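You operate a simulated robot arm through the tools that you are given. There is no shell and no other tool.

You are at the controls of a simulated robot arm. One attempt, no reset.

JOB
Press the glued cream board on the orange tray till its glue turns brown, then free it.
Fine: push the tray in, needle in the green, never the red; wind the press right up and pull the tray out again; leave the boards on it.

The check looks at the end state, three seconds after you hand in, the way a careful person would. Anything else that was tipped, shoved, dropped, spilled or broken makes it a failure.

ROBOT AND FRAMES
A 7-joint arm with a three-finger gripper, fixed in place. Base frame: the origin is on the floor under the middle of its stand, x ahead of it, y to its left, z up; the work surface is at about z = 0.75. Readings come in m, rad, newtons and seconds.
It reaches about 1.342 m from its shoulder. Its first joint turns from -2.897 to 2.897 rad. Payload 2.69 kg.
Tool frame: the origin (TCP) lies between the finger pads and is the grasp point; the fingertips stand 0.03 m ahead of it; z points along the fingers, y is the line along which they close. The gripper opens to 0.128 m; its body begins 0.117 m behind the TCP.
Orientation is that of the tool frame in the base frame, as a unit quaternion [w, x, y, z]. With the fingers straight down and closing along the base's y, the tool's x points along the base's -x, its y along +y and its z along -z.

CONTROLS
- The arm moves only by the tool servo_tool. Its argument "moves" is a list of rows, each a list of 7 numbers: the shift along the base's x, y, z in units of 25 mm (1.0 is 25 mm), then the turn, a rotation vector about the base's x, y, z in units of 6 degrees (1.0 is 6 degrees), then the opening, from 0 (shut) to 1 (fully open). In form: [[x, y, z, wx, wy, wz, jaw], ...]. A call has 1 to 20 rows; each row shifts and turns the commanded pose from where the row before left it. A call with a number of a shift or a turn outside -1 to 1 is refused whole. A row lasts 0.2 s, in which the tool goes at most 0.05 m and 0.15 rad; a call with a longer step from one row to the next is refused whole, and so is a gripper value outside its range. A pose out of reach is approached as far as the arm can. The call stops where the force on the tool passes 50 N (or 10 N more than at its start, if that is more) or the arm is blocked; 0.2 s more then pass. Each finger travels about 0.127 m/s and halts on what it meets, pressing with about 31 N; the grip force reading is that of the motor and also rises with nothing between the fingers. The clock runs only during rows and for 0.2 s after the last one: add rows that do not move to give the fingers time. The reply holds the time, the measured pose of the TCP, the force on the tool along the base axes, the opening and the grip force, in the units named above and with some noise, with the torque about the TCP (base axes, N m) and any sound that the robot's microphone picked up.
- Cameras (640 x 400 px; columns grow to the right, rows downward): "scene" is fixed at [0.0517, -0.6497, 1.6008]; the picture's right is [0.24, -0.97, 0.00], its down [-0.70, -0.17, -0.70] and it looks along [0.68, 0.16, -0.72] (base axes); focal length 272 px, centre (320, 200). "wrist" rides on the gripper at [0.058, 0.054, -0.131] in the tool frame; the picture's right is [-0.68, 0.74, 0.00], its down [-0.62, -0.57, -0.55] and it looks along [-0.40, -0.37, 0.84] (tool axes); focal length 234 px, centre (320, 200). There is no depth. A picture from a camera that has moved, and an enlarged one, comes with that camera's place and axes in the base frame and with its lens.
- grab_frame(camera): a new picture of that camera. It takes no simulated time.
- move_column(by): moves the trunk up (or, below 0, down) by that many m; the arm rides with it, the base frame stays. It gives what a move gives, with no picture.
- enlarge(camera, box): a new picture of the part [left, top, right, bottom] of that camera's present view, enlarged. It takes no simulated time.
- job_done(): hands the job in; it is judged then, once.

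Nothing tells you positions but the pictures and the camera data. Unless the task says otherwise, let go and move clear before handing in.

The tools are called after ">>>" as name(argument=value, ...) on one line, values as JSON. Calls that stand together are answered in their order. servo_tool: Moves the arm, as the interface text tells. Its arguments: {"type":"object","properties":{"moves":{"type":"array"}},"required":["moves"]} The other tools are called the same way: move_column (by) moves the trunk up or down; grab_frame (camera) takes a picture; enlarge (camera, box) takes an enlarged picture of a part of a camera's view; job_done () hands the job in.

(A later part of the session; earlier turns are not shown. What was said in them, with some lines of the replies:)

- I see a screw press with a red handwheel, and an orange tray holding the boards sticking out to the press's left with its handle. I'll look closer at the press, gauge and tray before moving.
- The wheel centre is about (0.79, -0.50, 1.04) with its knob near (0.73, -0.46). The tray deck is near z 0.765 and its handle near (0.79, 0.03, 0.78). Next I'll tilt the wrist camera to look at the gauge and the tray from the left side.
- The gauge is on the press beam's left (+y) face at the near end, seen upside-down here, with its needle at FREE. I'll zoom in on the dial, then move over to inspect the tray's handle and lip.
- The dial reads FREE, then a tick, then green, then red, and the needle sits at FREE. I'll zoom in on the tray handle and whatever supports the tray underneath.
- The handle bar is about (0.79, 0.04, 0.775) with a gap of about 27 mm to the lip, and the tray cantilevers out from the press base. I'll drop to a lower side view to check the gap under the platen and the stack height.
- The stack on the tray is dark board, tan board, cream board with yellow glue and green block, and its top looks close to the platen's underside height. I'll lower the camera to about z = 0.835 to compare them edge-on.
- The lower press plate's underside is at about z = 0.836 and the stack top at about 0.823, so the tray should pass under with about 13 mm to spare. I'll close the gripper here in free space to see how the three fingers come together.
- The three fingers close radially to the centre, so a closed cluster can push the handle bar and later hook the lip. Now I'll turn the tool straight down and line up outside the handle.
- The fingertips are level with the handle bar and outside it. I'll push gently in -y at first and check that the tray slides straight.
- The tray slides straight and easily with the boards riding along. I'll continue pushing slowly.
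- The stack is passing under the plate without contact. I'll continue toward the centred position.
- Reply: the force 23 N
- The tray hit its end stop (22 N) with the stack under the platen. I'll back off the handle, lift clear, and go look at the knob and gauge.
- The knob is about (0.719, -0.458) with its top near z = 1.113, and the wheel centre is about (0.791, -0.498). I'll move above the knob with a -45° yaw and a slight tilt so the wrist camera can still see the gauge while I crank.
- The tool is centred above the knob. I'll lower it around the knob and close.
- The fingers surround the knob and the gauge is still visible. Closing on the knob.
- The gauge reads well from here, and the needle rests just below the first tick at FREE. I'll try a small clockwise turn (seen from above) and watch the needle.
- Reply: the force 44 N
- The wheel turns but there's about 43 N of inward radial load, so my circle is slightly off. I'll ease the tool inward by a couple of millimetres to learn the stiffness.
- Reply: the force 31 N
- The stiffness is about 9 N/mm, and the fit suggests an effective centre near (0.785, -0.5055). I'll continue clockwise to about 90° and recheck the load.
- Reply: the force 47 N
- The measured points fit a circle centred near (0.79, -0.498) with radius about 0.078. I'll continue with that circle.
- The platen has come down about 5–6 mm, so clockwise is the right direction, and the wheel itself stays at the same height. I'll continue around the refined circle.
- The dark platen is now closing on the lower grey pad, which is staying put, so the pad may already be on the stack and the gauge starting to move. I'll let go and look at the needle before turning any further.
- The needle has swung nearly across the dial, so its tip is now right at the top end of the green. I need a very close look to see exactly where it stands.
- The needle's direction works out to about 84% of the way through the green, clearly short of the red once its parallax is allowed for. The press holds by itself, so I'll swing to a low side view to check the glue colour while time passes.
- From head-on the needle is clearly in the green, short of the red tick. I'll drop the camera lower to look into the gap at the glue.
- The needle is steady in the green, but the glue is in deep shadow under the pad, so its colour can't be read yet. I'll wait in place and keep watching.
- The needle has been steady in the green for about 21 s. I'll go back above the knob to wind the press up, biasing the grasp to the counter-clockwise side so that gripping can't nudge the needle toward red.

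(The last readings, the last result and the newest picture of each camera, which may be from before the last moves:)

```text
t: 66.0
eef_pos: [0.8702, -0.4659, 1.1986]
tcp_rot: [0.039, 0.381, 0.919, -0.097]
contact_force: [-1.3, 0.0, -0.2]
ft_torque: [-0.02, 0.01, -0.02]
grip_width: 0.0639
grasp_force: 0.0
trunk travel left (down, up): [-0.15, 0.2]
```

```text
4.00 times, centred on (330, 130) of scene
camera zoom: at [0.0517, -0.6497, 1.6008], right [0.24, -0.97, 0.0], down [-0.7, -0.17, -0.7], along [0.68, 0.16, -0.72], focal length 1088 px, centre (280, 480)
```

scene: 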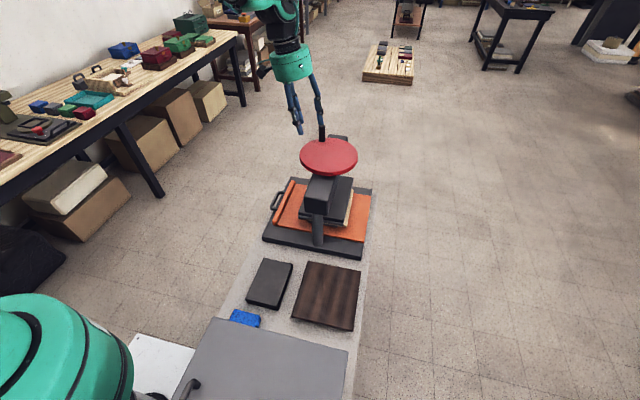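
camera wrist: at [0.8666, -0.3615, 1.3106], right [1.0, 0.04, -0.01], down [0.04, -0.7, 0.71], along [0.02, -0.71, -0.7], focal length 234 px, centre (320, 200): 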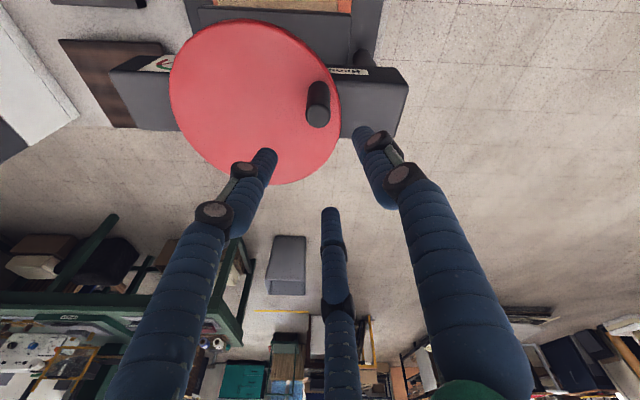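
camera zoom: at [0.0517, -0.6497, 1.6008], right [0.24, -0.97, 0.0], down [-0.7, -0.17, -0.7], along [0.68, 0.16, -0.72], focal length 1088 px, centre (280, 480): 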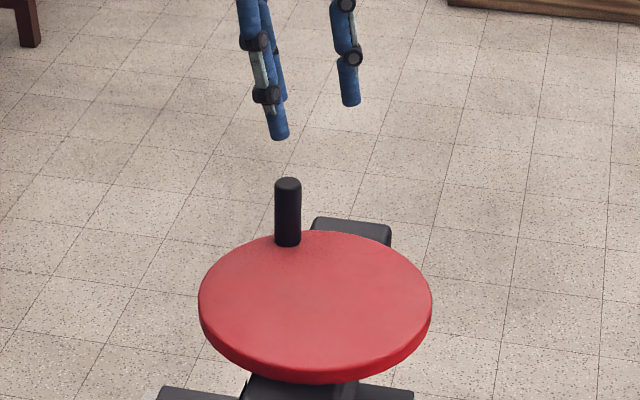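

The knob is actually at about (0.8655, -0.4555), roughly 30° on the wheel. I'll align slightly to its counter-clockwise side and lower around it.

>>> servo_tool(moves=[[-0.268, 0.556, 0, 0, 0, 0, 0.5], [0, 0, -0.8, 0, 0, 0, 0.5], [0, 0, -0.8, 0, 0, 0, 0.5], [0, 0, -0.8, 0, 0, 0, 0.5], [0, 0, -0.8, 0, 0, 0, 0.5], [0, 0, -0.7, 0, 0, 0, 0.5], [0, 0, 0, 0, 0, 0, 0.5]])

>>> grab_frame(camera="wrist")

>>> enlarge(camera="scene", box=[260, 80, 400, 180])

```text
t: 67.6
eef_pos: [0.8611, -0.4509, 1.1014]
tcp_rot: [0.04, 0.38, 0.919, -0.097]
contact_force: [-0.4, -0.2, -0.2]
ft_torque: [0.0, 0.02, -0.02]
grip_width: 0.0639
grasp_force: 0.0
trunk travel left (down, up): [-0.15, 0.2]
```

```text
taken
camera wrist: at [0.8594, -0.3459, 1.2129], right [1.0, 0.04, -0.01], down [0.04, -0.7, 0.71], along [0.02, -0.71, -0.7], focal length 234 px, centre (320, 200)
```

wrist: 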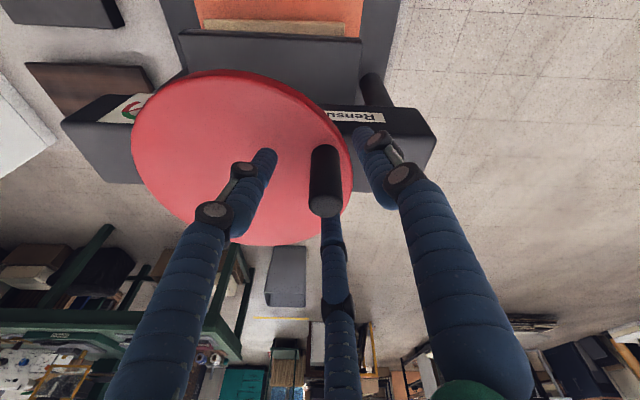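

```text
4.00 times, centred on (330, 130) of scene
camera zoom: at [0.0517, -0.6497, 1.6008], right [0.24, -0.97, 0.0], down [-0.7, -0.17, -0.7], along [0.68, 0.16, -0.72], focal length 1088 px, centre (280, 480)
```

zoom: 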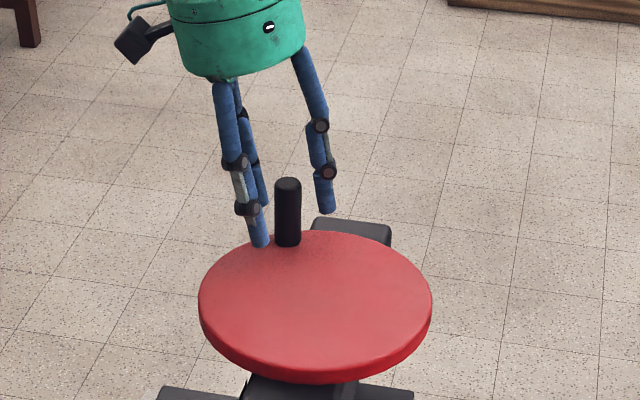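

>>> servo_tool(moves=[[0, 0, 0, 0, 0, 0, 0.3], [-0.03, 0.05, 0, 0, 0, 0, 0], [-0.03, 0.05, 0, 0, 0, 0, 0], [0, 0, 0, 0, 0, 0, 0]])

>>> enlarge(camera="wrist", box=[60, 20, 260, 160])

>>> grab_frame(camera="wrist")

```text
t: 68.6
eef_pos: [0.861, -0.4477, 1.1019]
tcp_rot: [0.041, 0.381, 0.919, -0.097]
contact_force: [18.6, 3.4, 3.8]
ft_torque: [0.88, -0.59, 0.55]
grip_width: 0.0262
grasp_force: 44.8
trunk travel left (down, up): [-0.15, 0.2]
```

```text
2.86 times, centred on (160, 90) of wrist
camera zoom: at [0.8585, -0.3436, 1.2137], right [1.0, 0.04, -0.01], down [0.03, -0.7, 0.71], along [0.02, -0.71, -0.7], focal length 669 px, centre (777, 514)
```

zoom: 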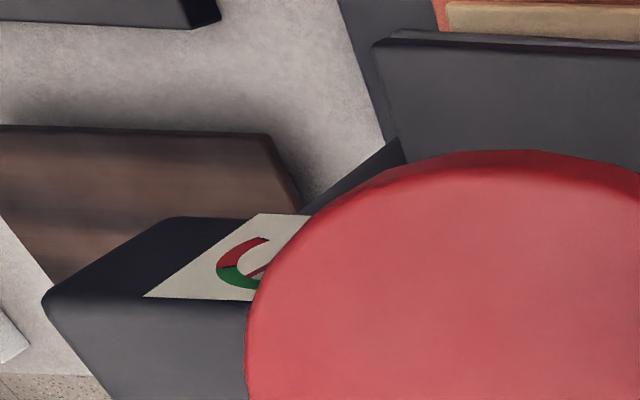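

```text
taken
camera wrist: at [0.8585, -0.3436, 1.2137], right [1.0, 0.04, -0.01], down [0.03, -0.7, 0.71], along [0.02, -0.71, -0.7], focal length 234 px, centre (320, 200)
```

wrist: 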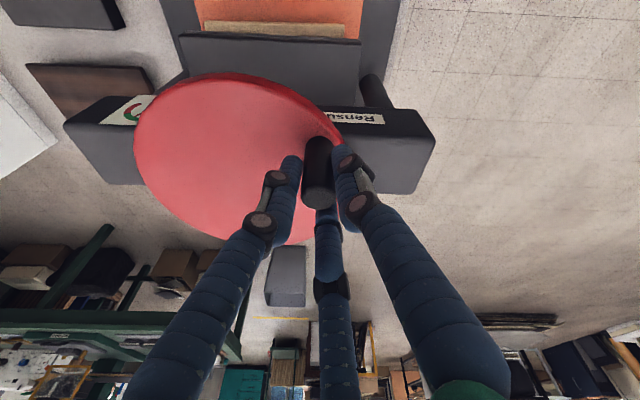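

>>> servo_tool(moves=[[-0.156, 0.156, 0, 0, 0, 0, 0], [-0.408, 0.408, 0, 0, 0, 0, 0], [-0.476, 0.332, 0, 0, 0, 0, 0]])

>>> enlarge(camera="wrist", box=[100, 40, 300, 180])

>>> enlarge(camera="scene", box=[295, 195, 355, 235])

```text
t: 69.4
eef_pos: [0.8321, -0.4243, 1.1012]
tcp_rot: [0.039, 0.381, 0.919, -0.097]
contact_force: [9.2, 15.8, 10.9]
ft_torque: [0.87, -0.2, -0.04]
grip_width: 0.0264
grasp_force: 45.7
trunk travel left (down, up): [-0.15, 0.2]
```

```text
2.86 times, centred on (200, 110) of wrist
camera zoom: at [0.8304, -0.3198, 1.2135], right [1.0, 0.04, -0.01], down [0.04, -0.7, 0.71], along [0.02, -0.71, -0.7], focal length 669 px, centre (663, 457)
```

zoom: 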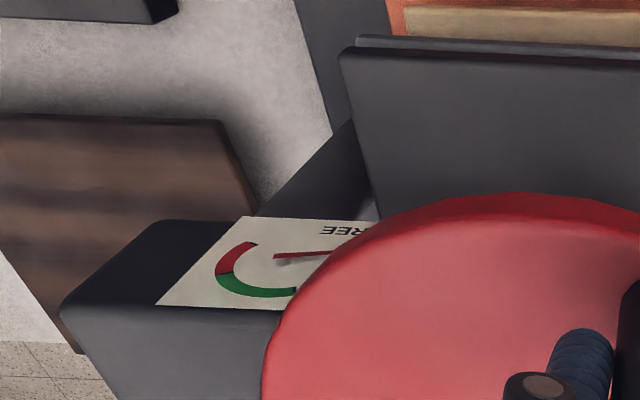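

```text
10.00 times, centred on (325, 215) of scene
camera zoom: at [0.0517, -0.6497, 1.6008], right [0.24, -0.97, 0.0], down [-0.7, -0.17, -0.7], along [0.68, 0.16, -0.72], focal length 2720 px, centre (270, 50)
```

zoom: 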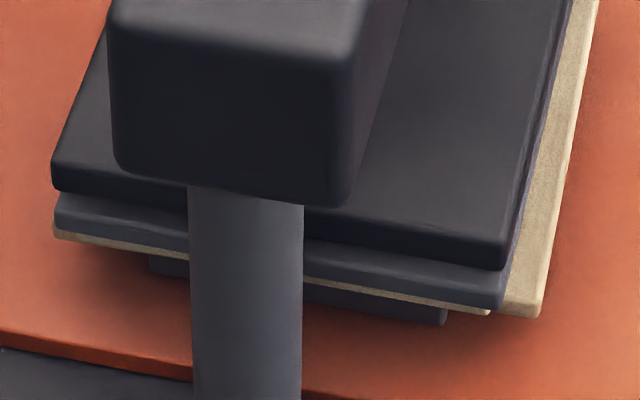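

The wheel unwinds smoothly and the needle is falling back to FREE. Continuing counter-clockwise.

>>> servo_tool(moves=[[-0.496, 0.32, 0, 0, 0, 0, 0], [-0.572, 0.152, 0, 0, 0, 0, 0], [-0.592, 0.052, 0, 0, 0, 0, 0], [-0.592, -0.052, 0, 0, 0, 0, 0]])

>>> enlarge(camera="scene", box=[295, 195, 355, 235])

>>> grab_frame(camera="wrist")

```text
t: 70.4
eef_pos: [0.7766, -0.4189, 1.1027]
tcp_rot: [0.04, 0.383, 0.918, -0.097]
contact_force: [13.2, -33.5, 3.4]
ft_torque: [0.21, -0.42, 0.17]
grip_width: 0.0263
grasp_force: 45.0
trunk travel left (down, up): [-0.15, 0.2]
```

```text
10.00 times, centred on (325, 215) of scene
camera zoom: at [0.0517, -0.6497, 1.6008], right [0.24, -0.97, 0.0], down [-0.7, -0.17, -0.7], along [0.68, 0.16, -0.72], focal length 2720 px, centre (270, 50)
```

zoom: 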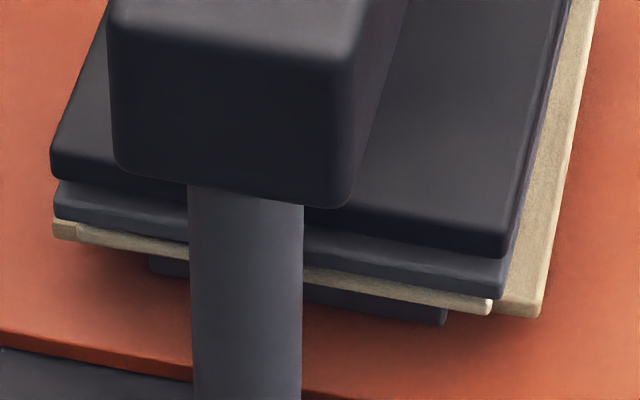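

```text
taken
camera wrist: at [0.7744, -0.313, 1.2137], right [1.0, 0.04, -0.01], down [0.03, -0.7, 0.71], along [0.02, -0.71, -0.7], focal length 234 px, centre (320, 200)
```

wrist: 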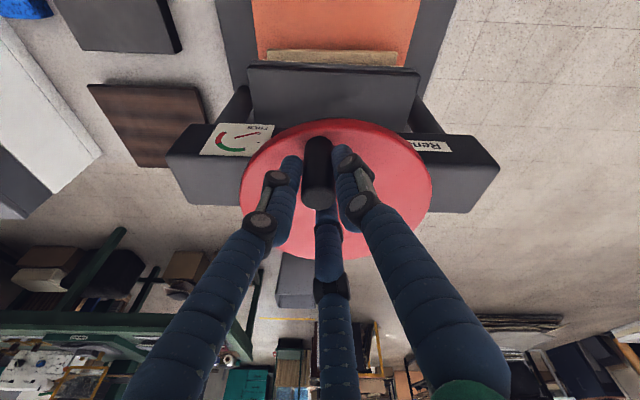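

>>> servo_tool(moves=[[-0.412, -0.288, 0, 0, 0, 0, 0], [-0.524, -0.248, 0, 0, 0, 0, 0], [-0.48, -0.332, 0, 0, 0, 0, 0], [-0.412, -0.412, 0, 0, 0, 0, 0]])

>>> enlarge(camera="scene", box=[295, 195, 355, 235])

>>> grab_frame(camera="wrist")

```text
t: 71.4
eef_pos: [0.7313, -0.4457, 1.1029]
tcp_rot: [0.04, 0.381, 0.919, -0.096]
contact_force: [16.5, -5.1, 11.1]
ft_torque: [1.18, -0.32, 0.09]
grip_width: 0.0264
grasp_force: 45.0
trunk travel left (down, up): [-0.15, 0.2]
```

```text
10.00 times, centred on (325, 215) of scene
camera zoom: at [0.0517, -0.6497, 1.6008], right [0.24, -0.97, 0.0], down [-0.7, -0.17, -0.7], along [0.68, 0.16, -0.72], focal length 2720 px, centre (270, 50)
```

zoom: 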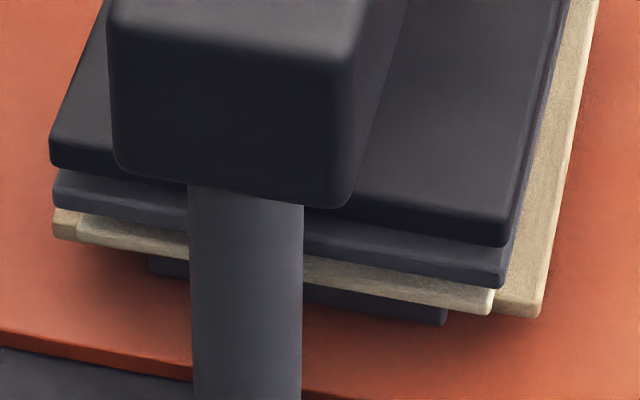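

```text
taken
camera wrist: at [0.73, -0.3411, 1.2131], right [1.0, 0.04, -0.01], down [0.03, -0.7, 0.71], along [0.02, -0.71, -0.7], focal length 234 px, centre (320, 200)
```

wrist: 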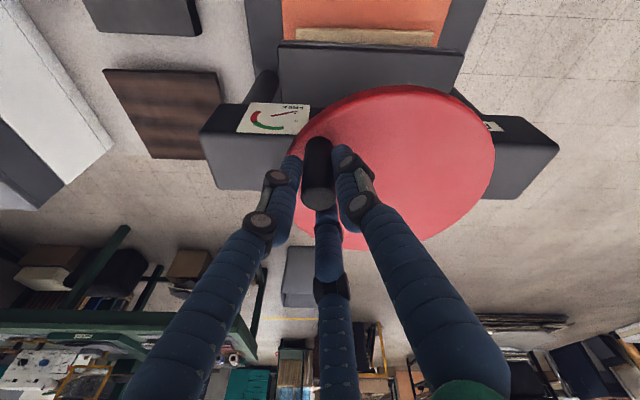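

>>> servo_tool(moves=[[-0.156, -0.232, 0, 0, 0, 0, 0], [-0.156, -0.248, 0, 0, 0, 0, 0], [-0.136, -0.256, 0, 0, 0, 0, 0]])

>>> servo_tool(moves=[[-0.112, -0.268, 0, 0, 0, 0, 0], [-0.088, -0.28, 0, 0, 0, 0, 0]])

>>> enlarge(camera="scene", box=[295, 195, 355, 235])

>>> enlarge(camera="scene", box=[260, 80, 400, 180])

```text
t: 72.3
eef_pos: [0.7239, -0.4585, 1.1014]
tcp_rot: [0.04, 0.38, 0.919, -0.094]
contact_force: [5.7, 10.6, 1.2]
ft_torque: [1.97, -0.19, 0.07]
grip_width: 0.0265
grasp_force: 44.8
trunk travel left (down, up): [-0.15, 0.2]
stopped in row 3: the force on the tool passed its limit at 54 N (the readings are from after the stop); the commanded pose is now the measured one
```

```text
t: 72.7
eef_pos: [0.7237, -0.4582, 1.1023]
tcp_rot: [0.039, 0.379, 0.92, -0.093]
contact_force: [2.8, 14.0, 5.4]
ft_torque: [2.01, -0.11, 0.0]
grip_width: 0.0264
grasp_force: 44.6
trunk travel left (down, up): [-0.15, 0.2]
stopped in row 1: the force on the tool passed its limit at 58 N (the readings are from after the stop); the commanded pose is now the measured one
```

```text
10.00 times, centred on (325, 215) of scene
camera zoom: at [0.0517, -0.6497, 1.6008], right [0.24, -0.97, 0.0], down [-0.7, -0.17, -0.7], along [0.68, 0.16, -0.72], focal length 2720 px, centre (270, 50)
```

zoom: 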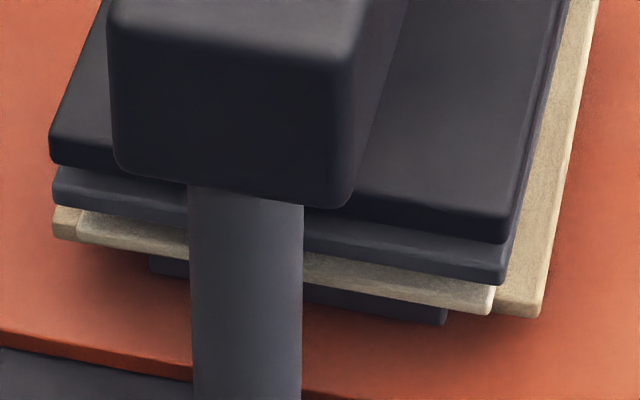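

```text
4.00 times, centred on (330, 130) of scene
camera zoom: at [0.0517, -0.6497, 1.6008], right [0.24, -0.97, 0.0], down [-0.7, -0.17, -0.7], along [0.68, 0.16, -0.72], focal length 1088 px, centre (280, 480)
```

zoom: 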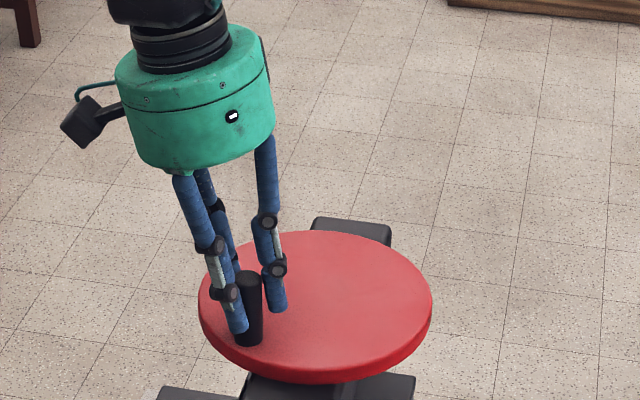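

The wheel is blocked at its original position, so the press is at its top stop. I'll release the knob, lift off, and verify.

>>> servo_tool(moves=[[0, 0, 0, 0, 0, 0, 0.3], [0, 0, 0, 0, 0, 0, 0.5], [0, 0, 0, 0, 0, 0, 0.5], [0, 0, 0.8, 0, 0, 0, 0.5], [0, 0, 0.8, 0, 0, 0, 0.5], [0, 0, 0.8, 0, 0, 0, 0.5], [0, 0, 0.8, 0, 0, 0, 0.5], [0, 0, 0.8, 0, 0, 0, 0.5]])

>>> enlarge(camera="scene", box=[290, 130, 380, 260])

>>> grab_frame(camera="wrist")

>>> enlarge(camera="wrist", box=[240, 60, 320, 120])

```text
t: 74.5
eef_pos: [0.7221, -0.4609, 1.2018]
tcp_rot: [0.04, 0.378, 0.92, -0.092]
contact_force: [-0.4, -0.8, 0.8]
ft_torque: [-0.01, 0.01, 0.0]
grip_width: 0.0638
grasp_force: 0.0
trunk travel left (down, up): [-0.15, 0.2]
```

```text
3.08 times, centred on (335, 195) of scene
camera zoom: at [0.0517, -0.6497, 1.6008], right [0.24, -0.97, 0.0], down [-0.7, -0.17, -0.7], along [0.68, 0.16, -0.72], focal length 837 px, centre (274, 215)
```

zoom: 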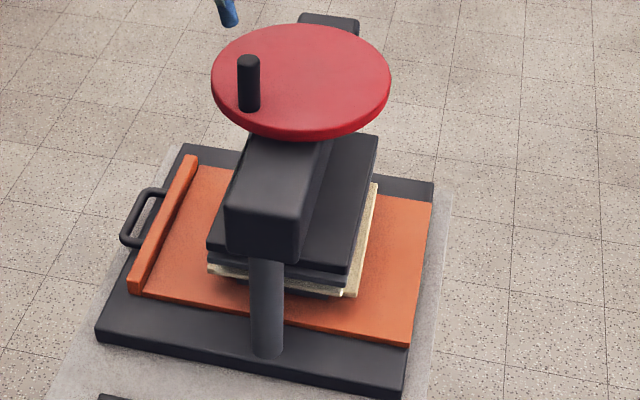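

```text
taken
camera wrist: at [0.7197, -0.3563, 1.3148], right [1.0, 0.05, -0.01], down [0.04, -0.71, 0.7], along [0.03, -0.7, -0.71], focal length 234 px, centre (320, 200)
```

wrist: 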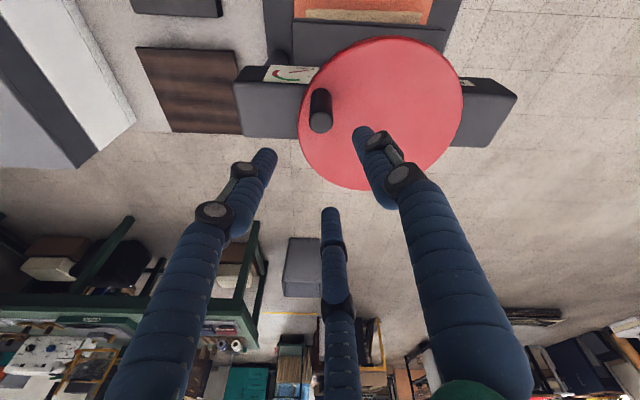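

```text
6.67 times, centred on (280, 90) of wrist
camera zoom: at [0.7197, -0.3563, 1.3148], right [1.0, 0.05, -0.01], down [0.04, -0.71, 0.7], along [0.03, -0.7, -0.71], focal length 1561 px, centre (587, 933)
```

zoom: 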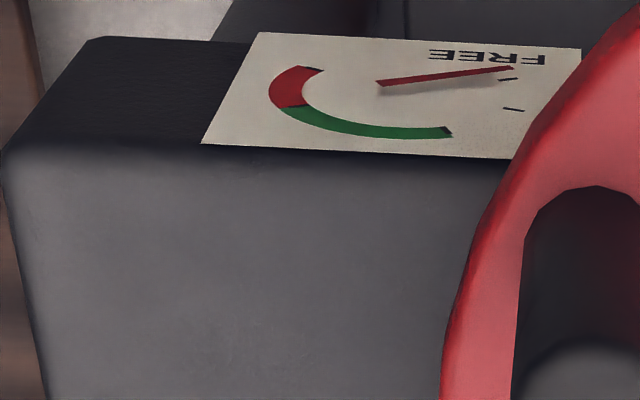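

The wheel and knob are back at their original top position and the needle is on FREE. Next I'll hook the tray's lip from the inside with closed, tilted fingers to draw it out.

>>> servo_tool(moves=[[0.71, 1, 0, 0, 0, 0, 0.3], [0.71, 1, 0, 0, 0, 0, 0], [0.71, 1, 0, 0, 0, 0, 0], [0.71, 1, 0, 0, 0, 0, 0], [0, 1, 0, -1, 0, 0, 0], [0, 1, 0, -1, 0, 0, 0], [0, 0, -1, 0, 0, 0, 0], [0, 0, -1, 0, 0, 0, 0], [0, 0, -1, 0, 0, 0, 0], [0, 0, -1, 0, 0, 0, 0], [0, 0, -1, 0, 0, 0, 0], [0, 0, -1, 0, 0, 0, 0], [0, 0, -1, 0, 0, 0, 0], [0, 0, -1, 0, 0, 0, 0], [0, 0, -1, 0, 0, 0, 0], [0, 0, 0, 0, 0, 0, 0]])

>>> grab_frame(camera="wrist")

>>> enlarge(camera="scene", box=[230, 100, 390, 260])

```text
t: 77.9
eef_pos: [0.7936, -0.3118, 0.9744]
tcp_rot: [0.078, 0.373, 0.905, -0.188]
contact_force: [0.3, -0.5, -0.7]
ft_torque: [0.02, 0.01, -0.03]
grip_width: 0.0023
grasp_force: 30.9
trunk travel left (down, up): [-0.15, 0.2]
```

```text
taken
camera wrist: at [0.792, -0.1866, 1.0628], right [1.0, 0.04, -0.02], down [0.04, -0.55, 0.84], along [0.03, -0.84, -0.55], focal length 234 px, centre (320, 200)
```

wrist: 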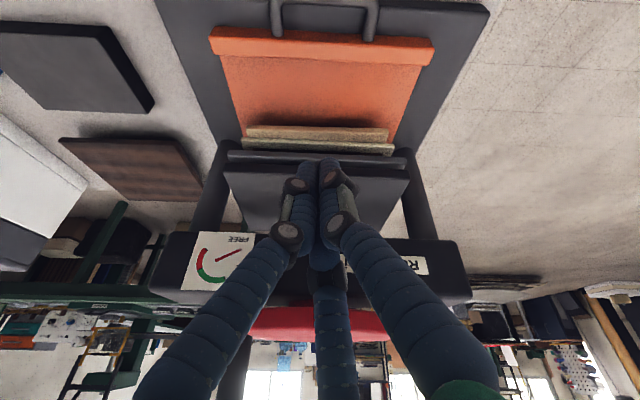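

```text
2.50 times, centred on (310, 180) of scene
camera zoom: at [0.0517, -0.6497, 1.6008], right [0.24, -0.97, 0.0], down [-0.7, -0.17, -0.7], along [0.68, 0.16, -0.72], focal length 680 px, centre (345, 250)
```

zoom: 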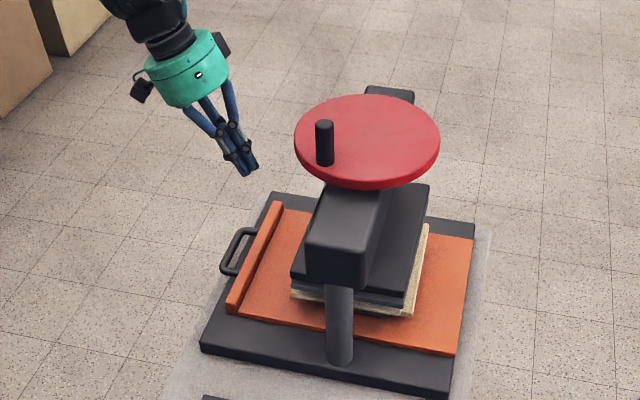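

>>> servo_tool(moves=[[0, -0.66, 0, 0, 0, 0, 0], [0, -0.66, -0.5, 0, 0, 0, 0], [0, 0, -1, 0, 0, 0, 0], [0, 0, -1, 0, 0, 0, 0], [0, 0, -1, 0, 0, 0, 0], [0, 0, -1, 0, 0, 0, 0], [0, 0, -1, 0, 0, 0, 0], [0, 0, -0.6, 0, 0, 0, 0], [0, 0, -0.4, 0, 0, 0, 0], [0, 0, 0, 0, 0, 0, 0]])

>>> grab_frame(camera="wrist")

>>> enlarge(camera="scene", box=[250, 150, 350, 260])

```text
t: 80.1
eef_pos: [0.7931, -0.3444, 0.8132]
tcp_rot: [0.079, 0.373, 0.905, -0.188]
contact_force: [0.7, 0.1, 0.4]
ft_torque: [0.0, 0.02, 0.0]
grip_width: 0.0023
grasp_force: 31.1
trunk travel left (down, up): [-0.15, 0.2]
```

```text
taken
camera wrist: at [0.7908, -0.2194, 0.902], right [1.0, 0.04, -0.02], down [0.04, -0.55, 0.84], along [0.03, -0.84, -0.55], focal length 234 px, centre (320, 200)
```

wrist: 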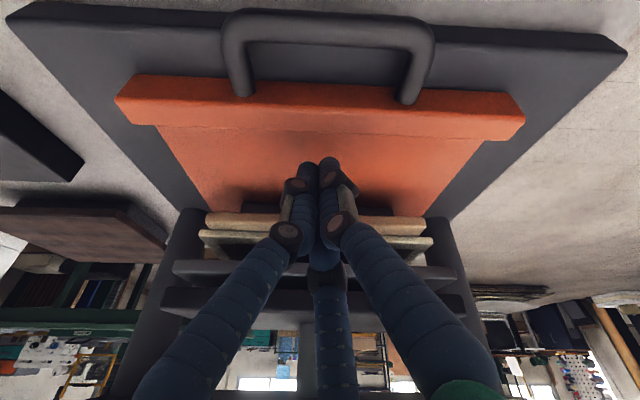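

```text
3.64 times, centred on (300, 205) of scene
camera zoom: at [0.0517, -0.6497, 1.6008], right [0.24, -0.97, 0.0], down [-0.7, -0.17, -0.7], along [0.68, 0.16, -0.72], focal length 989 px, centre (393, 182)
```

zoom: 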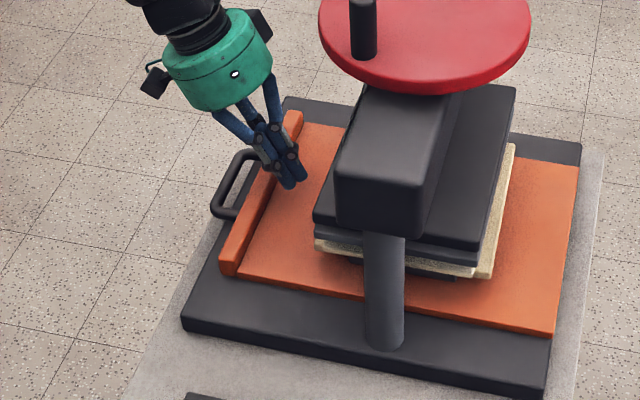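

>>> servo_tool(moves=[[0, 0, -0.2, 0, 0, 0, 0], [0, 0, -0.2, 0, 0, 0, 0], [0, 0, -0.1, 0, 0, 0, 0]])

>>> grab_frame(camera="wrist")

>>> enlarge(camera="wrist", box=[260, 90, 380, 230])

>>> enlarge(camera="scene", box=[270, 170, 330, 220])

```text
t: 80.9
eef_pos: [0.7941, -0.3447, 0.8011]
tcp_rot: [0.078, 0.372, 0.906, -0.188]
contact_force: [0.1, -0.1, 0.1]
ft_torque: [0.0, -0.02, 0.0]
grip_width: 0.002
grasp_force: 30.9
trunk travel left (down, up): [-0.15, 0.2]
```

```text
taken
camera wrist: at [0.7913, -0.2194, 0.8891], right [1.0, 0.04, -0.02], down [0.04, -0.55, 0.84], along [0.03, -0.84, -0.55], focal length 234 px, centre (320, 200)
```

wrist: 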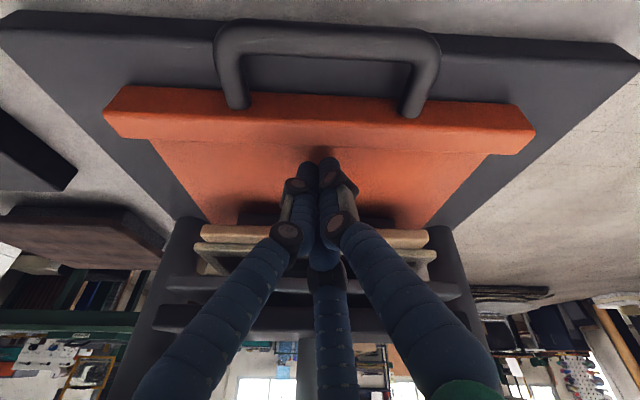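

```text
2.86 times, centred on (320, 160) of wrist
camera zoom: at [0.7913, -0.2194, 0.8891], right [1.0, 0.04, -0.02], down [0.04, -0.55, 0.84], along [0.03, -0.84, -0.55], focal length 669 px, centre (320, 314)
```

zoom: 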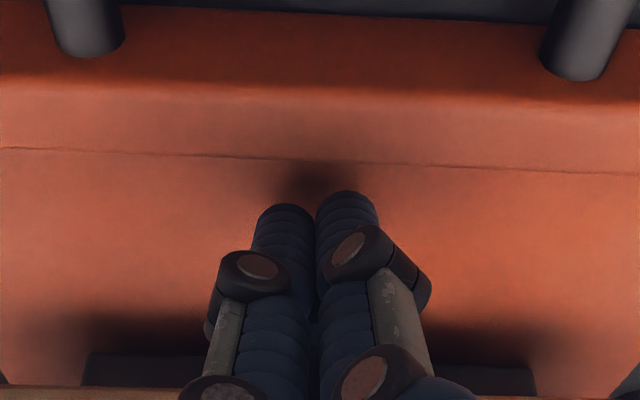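

```text
8.00 times, centred on (300, 195) of scene
camera zoom: at [0.0517, -0.6497, 1.6008], right [0.24, -0.97, 0.0], down [-0.7, -0.17, -0.7], along [0.68, 0.16, -0.72], focal length 2176 px, centre (480, 240)
```

zoom: 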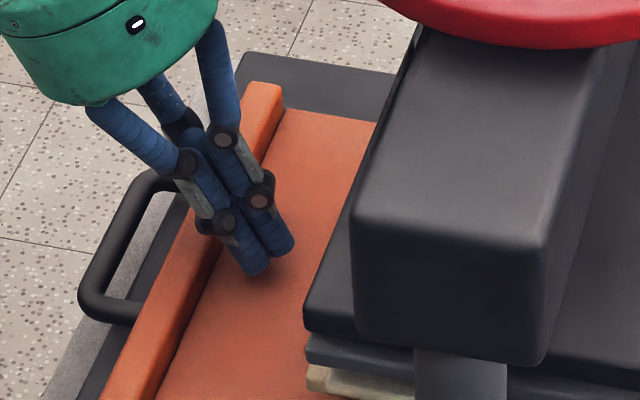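

The fingertips are just above the deck inside the lip. I'll pull slowly in +y.

>>> servo_tool(moves=[[0, 0.2, 0, 0, 0, 0, 0], [0, 0.2, 0, 0, 0, 0, 0], [0, 0.2, 0, 0, 0, 0, 0], [0, 0.2, 0, 0, 0, 0, 0], [0, 0.3, 0, 0, 0, 0, 0], [0, 0.3, 0, 0, 0, 0, 0]])

>>> grab_frame(camera="wrist")

>>> enlarge(camera="scene", box=[230, 120, 370, 260])

```text
t: 82.3
eef_pos: [0.7932, -0.3101, 0.8004]
tcp_rot: [0.078, 0.373, 0.905, -0.187]
contact_force: [0.0, -0.1, 6.9]
ft_torque: [-0.14, -0.2, 0.03]
grip_width: 0.0022
grasp_force: 30.9
trunk travel left (down, up): [-0.15, 0.2]
```

```text
taken
camera wrist: at [0.7909, -0.1845, 0.8891], right [1.0, 0.04, -0.02], down [0.04, -0.55, 0.84], along [0.03, -0.84, -0.55], focal length 234 px, centre (320, 200)
```

wrist: 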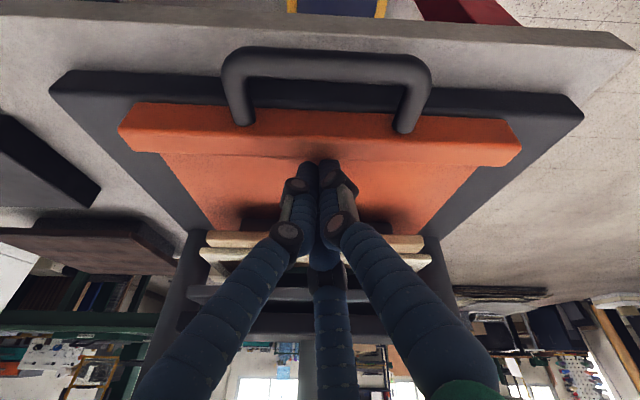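

```text
2.86 times, centred on (300, 190) of scene
camera zoom: at [0.0517, -0.6497, 1.6008], right [0.24, -0.97, 0.0], down [-0.7, -0.17, -0.7], along [0.68, 0.16, -0.72], focal length 777 px, centre (377, 229)
```

zoom: 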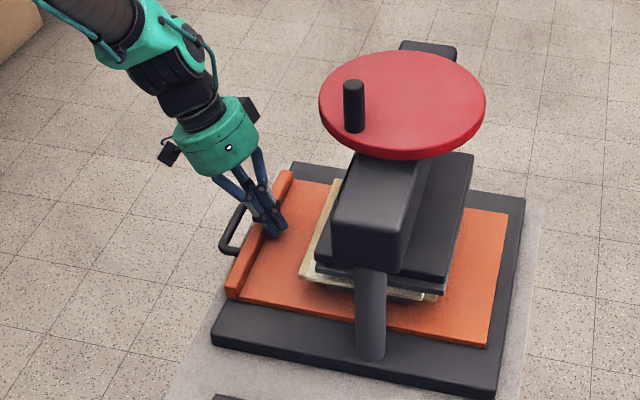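

The tray is moving out with the boards on it. Continuing steadily.

>>> servo_tool(moves=[[0, 0.3, 0, 0, 0, 0, 0], [0, 0.35, 0, 0, 0, 0, 0], [0, 0.35, 0, 0, 0, 0, 0], [0, 0.35, 0, 0, 0, 0, 0], [0, 0.35, 0, 0, 0, 0, 0], [0, 0.35, 0, 0, 0, 0, 0], [0, 0.35, 0, 0, 0, 0, 0], [0, 0.35, 0, 0, 0, 0, 0], [0, 0.35, 0, 0, 0, 0, 0], [0, 0.35, 0, 0, 0, 0, 0], [0, 0.35, 0, 0, 0, 0, 0]])

>>> enlarge(camera="scene", box=[210, 120, 370, 260])

```text
t: 84.7
eef_pos: [0.7934, -0.2126, 0.8004]
tcp_rot: [0.079, 0.373, 0.905, -0.189]
contact_force: [0.4, -2.2, 2.8]
ft_torque: [-0.1, -0.21, 0.07]
grip_width: 0.0021
grasp_force: 31.1
trunk travel left (down, up): [-0.15, 0.2]
```

```text
2.86 times, centred on (290, 190) of scene
camera zoom: at [0.0517, -0.6497, 1.6008], right [0.24, -0.97, 0.0], down [-0.7, -0.17, -0.7], along [0.68, 0.16, -0.72], focal length 777 px, centre (406, 229)
```

zoom: 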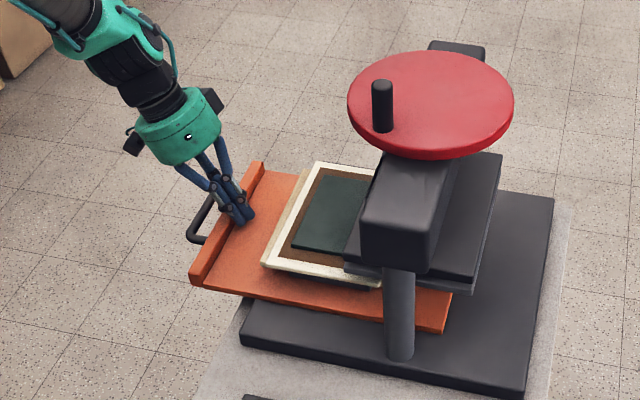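

The glue has turned brown. I'll keep drawing the tray out toward its original position.

>>> servo_tool(moves=[[0, 0.3, 0, 0, 0, 0, 0], [0, 0.35, 0, 0, 0, 0, 0], [0, 0.35, 0, 0, 0, 0, 0], [0, 0.35, 0, 0, 0, 0, 0], [0, 0.35, 0, 0, 0, 0, 0], [0, 0.35, 0, 0, 0, 0, 0], [0, 0.35, 0, 0, 0, 0, 0], [0, 0.35, 0, 0, 0, 0, 0], [0, 0.35, 0, 0, 0, 0, 0], [0, 0.35, 0, 0, 0, 0, 0], [0, 0.35, 0, 0, 0, 0, 0], [0, 0.35, 0, 0, 0, 0, 0], [0, 0.35, 0, 0, 0, 0, 0], [0, 0.35, 0, 0, 0, 0, 0], [0, 0.35, 0, 0, 0, 0, 0], [0, 0.35, 0, 0, 0, 0, 0]])

>>> enlarge(camera="scene", box=[190, 110, 390, 270])

```text
t: 88.1
eef_pos: [0.7926, -0.075, 0.7998]
tcp_rot: [0.08, 0.373, 0.905, -0.187]
contact_force: [-0.1, -0.1, -1.5]
ft_torque: [0.0, 0.0, -0.02]
grip_width: 0.0024
grasp_force: 31.4
trunk travel left (down, up): [-0.15, 0.2]
```

```text
2.50 times, centred on (290, 190) of scene
camera zoom: at [0.0517, -0.6497, 1.6008], right [0.24, -0.97, 0.0], down [-0.7, -0.17, -0.7], along [0.68, 0.16, -0.72], focal length 680 px, centre (395, 225)
```

zoom: 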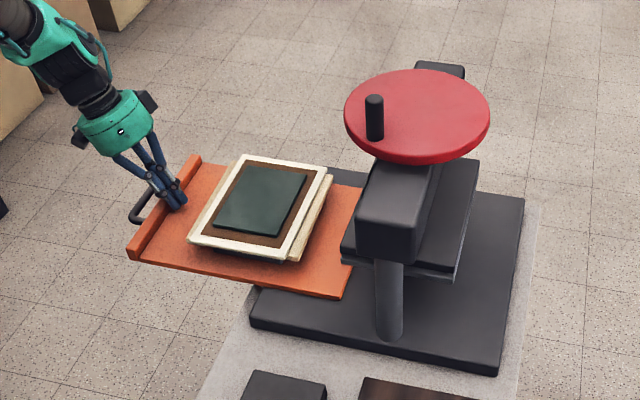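

>>> servo_tool(moves=[[0, 0.25, 0, 0, 0, 0, 0], [0, 0.3, 0, 0, 0, 0, 0], [0, 0.3, 0, 0, 0, 0, 0], [0, 0.3, 0, 0, 0, 0, 0], [0, 0.25, 0, 0, 0, 0, 0], [0, 0.15, 0, 0, 0, 0, 0]])

>>> enlarge(camera="scene", box=[190, 110, 390, 270])

```text
t: 89.5
eef_pos: [0.7952, -0.0361, 0.8002]
tcp_rot: [0.079, 0.373, 0.905, -0.188]
contact_force: [-0.6, -1.6, -0.6]
ft_torque: [-0.02, -0.04, 0.03]
grip_width: 0.0024
grasp_force: 30.7
trunk travel left (down, up): [-0.15, 0.2]
```

```text
2.50 times, centred on (290, 190) of scene
camera zoom: at [0.0517, -0.6497, 1.6008], right [0.24, -0.97, 0.0], down [-0.7, -0.17, -0.7], along [0.68, 0.16, -0.72], focal length 680 px, centre (395, 225)
```

zoom: 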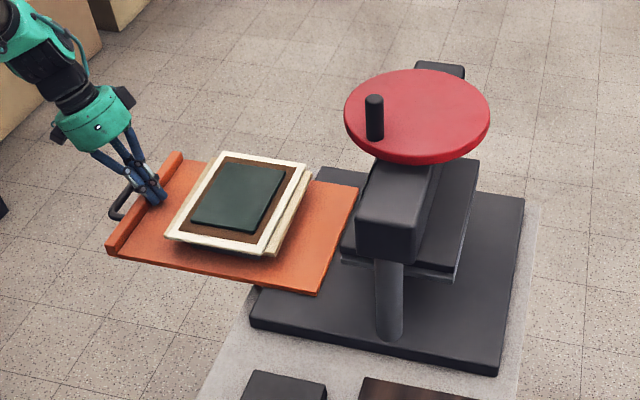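

>>> servo_tool(moves=[[0, 0.15, 0, 0, 0, 0, 0], [0, 0.15, 0, 0, 0, 0, 0], [0, 0.1, 0, 0, 0, 0, 0]])

>>> enlarge(camera="scene", box=[190, 110, 390, 270])

```text
t: 90.3
eef_pos: [0.795, -0.0265, 0.8016]
tcp_rot: [0.08, 0.373, 0.905, -0.188]
contact_force: [-0.2, -2.2, 1.5]
ft_torque: [0.01, 0.01, 0.01]
grip_width: 0.0019
grasp_force: 31.4
trunk travel left (down, up): [-0.15, 0.2]
```

```text
2.50 times, centred on (290, 190) of scene
camera zoom: at [0.0517, -0.6497, 1.6008], right [0.24, -0.97, 0.0], down [-0.7, -0.17, -0.7], along [0.68, 0.16, -0.72], focal length 680 px, centre (395, 225)
```

zoom: 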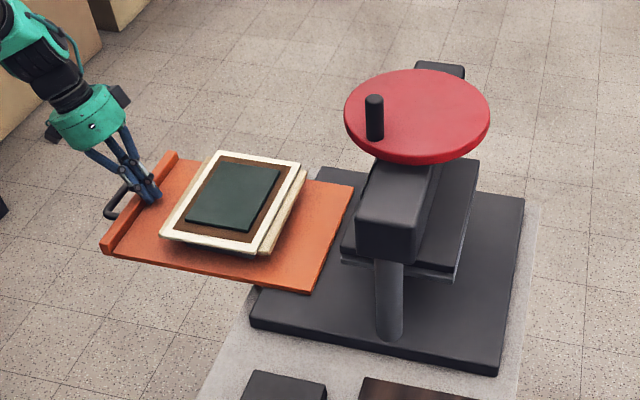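

The tray is back at its original pulled-out place with all the boards on it and the glue brown. I'll back off the lip, lift straight up and move clear.

>>> servo_tool(moves=[[0, -0.15, 0, 0, 0, 0, 0], [0, -0.2, 0, 0, 0, 0, 0], [0, 0, 0.4, 0, 0, 0, 0], [0, 0, 0.8, 0, 0, 0, 0], [0, 0, 1, 0, 0, 0, 0], [0, 0, 1, 0, 0, 0, 0], [0, 0, 1, 0, 0, 0, 0], [0, 0, 1, 0, 0, 0, 0], [0, 0, 1, 0, 0, 0, 0], [0, 0.5, 1, 0, 0, 0, 0], [0, 0.5, 1, 0, 0, 0, 0], [0, 0.5, 1, 0, 0, 0, 0], [0, 0.5, 1, 0, 0, 0, 0], [0, 0.5, 1, 0, 0, 0, 0], [0, 0.5, 1, 0, 0, 0, 0], [0, 0.5, 1, 0, 0, 0, 0], [0, 0, 0, 0, 0, 0, 0]])

>>> grab_frame(camera="scene")

>>> enlarge(camera="scene", box=[190, 110, 390, 270])

>>> grab_frame(camera="wrist")

```text
t: 93.9
eef_pos: [0.7949, 0.0516, 1.13]
tcp_rot: [0.079, 0.373, 0.905, -0.189]
contact_force: [-0.1, 0.5, 1.1]
ft_torque: [0.0, -0.01, -0.03]
grip_width: 0.0021
grasp_force: 30.7
trunk travel left (down, up): [-0.15, 0.2]
```

```text
taken
```

scene: 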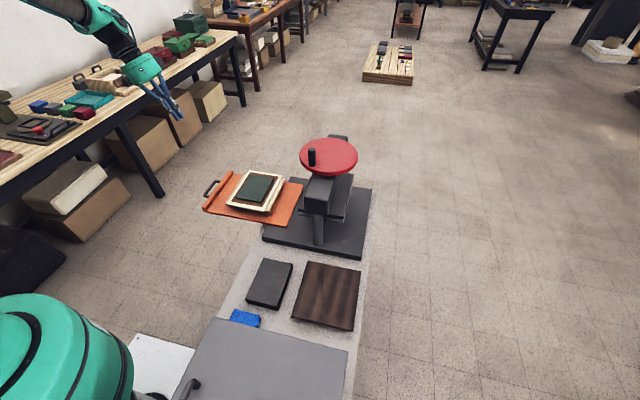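

```text
2.50 times, centred on (290, 190) of scene
camera zoom: at [0.0517, -0.6497, 1.6008], right [0.24, -0.97, 0.0], down [-0.7, -0.17, -0.7], along [0.68, 0.16, -0.72], focal length 680 px, centre (395, 225)
```

zoom: 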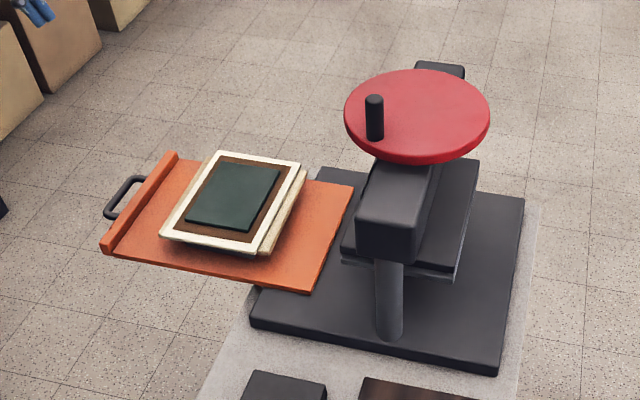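

```text
taken
camera wrist: at [0.7915, 0.1775, 1.2188], right [1.0, 0.04, -0.02], down [0.04, -0.55, 0.84], along [0.03, -0.84, -0.55], focal length 234 px, centre (320, 200)
```

wrist: 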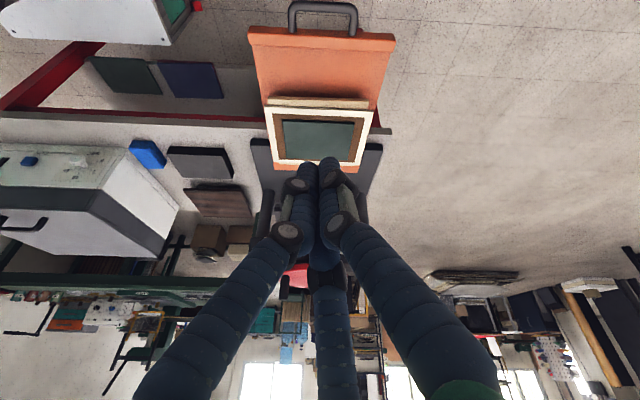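

>>> enlarge(camera="scene", box=[215, 160, 305, 225])

>>> enlarge(camera="scene", box=[285, 120, 375, 180])

```text
6.15 times, centred on (260, 192) of scene
camera zoom: at [0.0517, -0.6497, 1.6008], right [0.24, -0.97, 0.0], down [-0.7, -0.17, -0.7], along [0.68, 0.16, -0.72], focal length 1674 px, centre (689, 246)
```

zoom: 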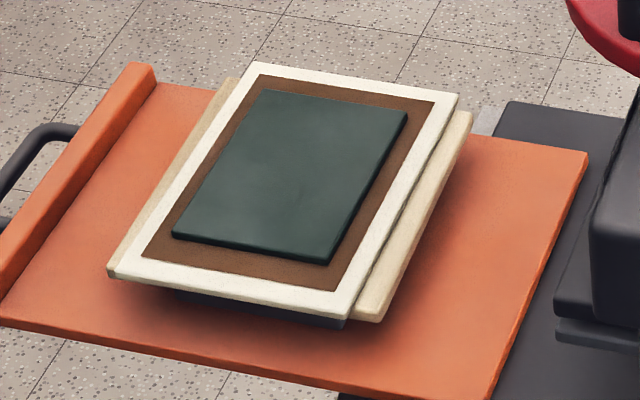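

```text
6.67 times, centred on (330, 150) of scene
camera zoom: at [0.0517, -0.6497, 1.6008], right [0.24, -0.97, 0.0], down [-0.7, -0.17, -0.7], along [0.68, 0.16, -0.72], focal length 1814 px, centre (253, 533)
```

zoom: 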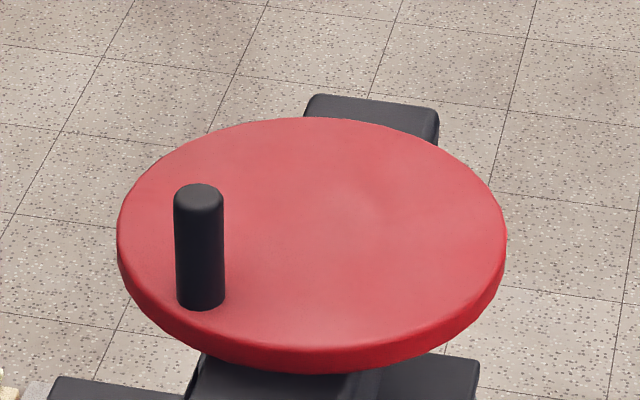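

The glue is evenly brown, the boards sit on the pulled-out tray, and the wheel is at its top stop exactly where it started. The arm is clear, so I'm handing the job in.

>>> job_done()

```text
The job is handed in.
```

The glue on the cream board is now evenly brown. The tray is back out where it started, with the full stack of boards still on it.

- **Pressing:** I pushed the tray in to its end stop. I wound the press down until the needle sat at about 84% of the green, and never saw it reach the red. The wheel hid the dial for the last part of that turn, so I only read the needle once I had stopped. It then held steady for just over 20 seconds of watching.
- **Freeing:** I wound the press up until it hit its top stop. The knob is exactly where it began, and the needle was back on FREE.
- **Tray:** It is within about 3 mm of its original pulled-out position, and the boards have not visibly shifted on it.
- **Surroundings:** In the last pictures, everything else on the bench looked undisturbed. The arm was raised clear before I handed in.
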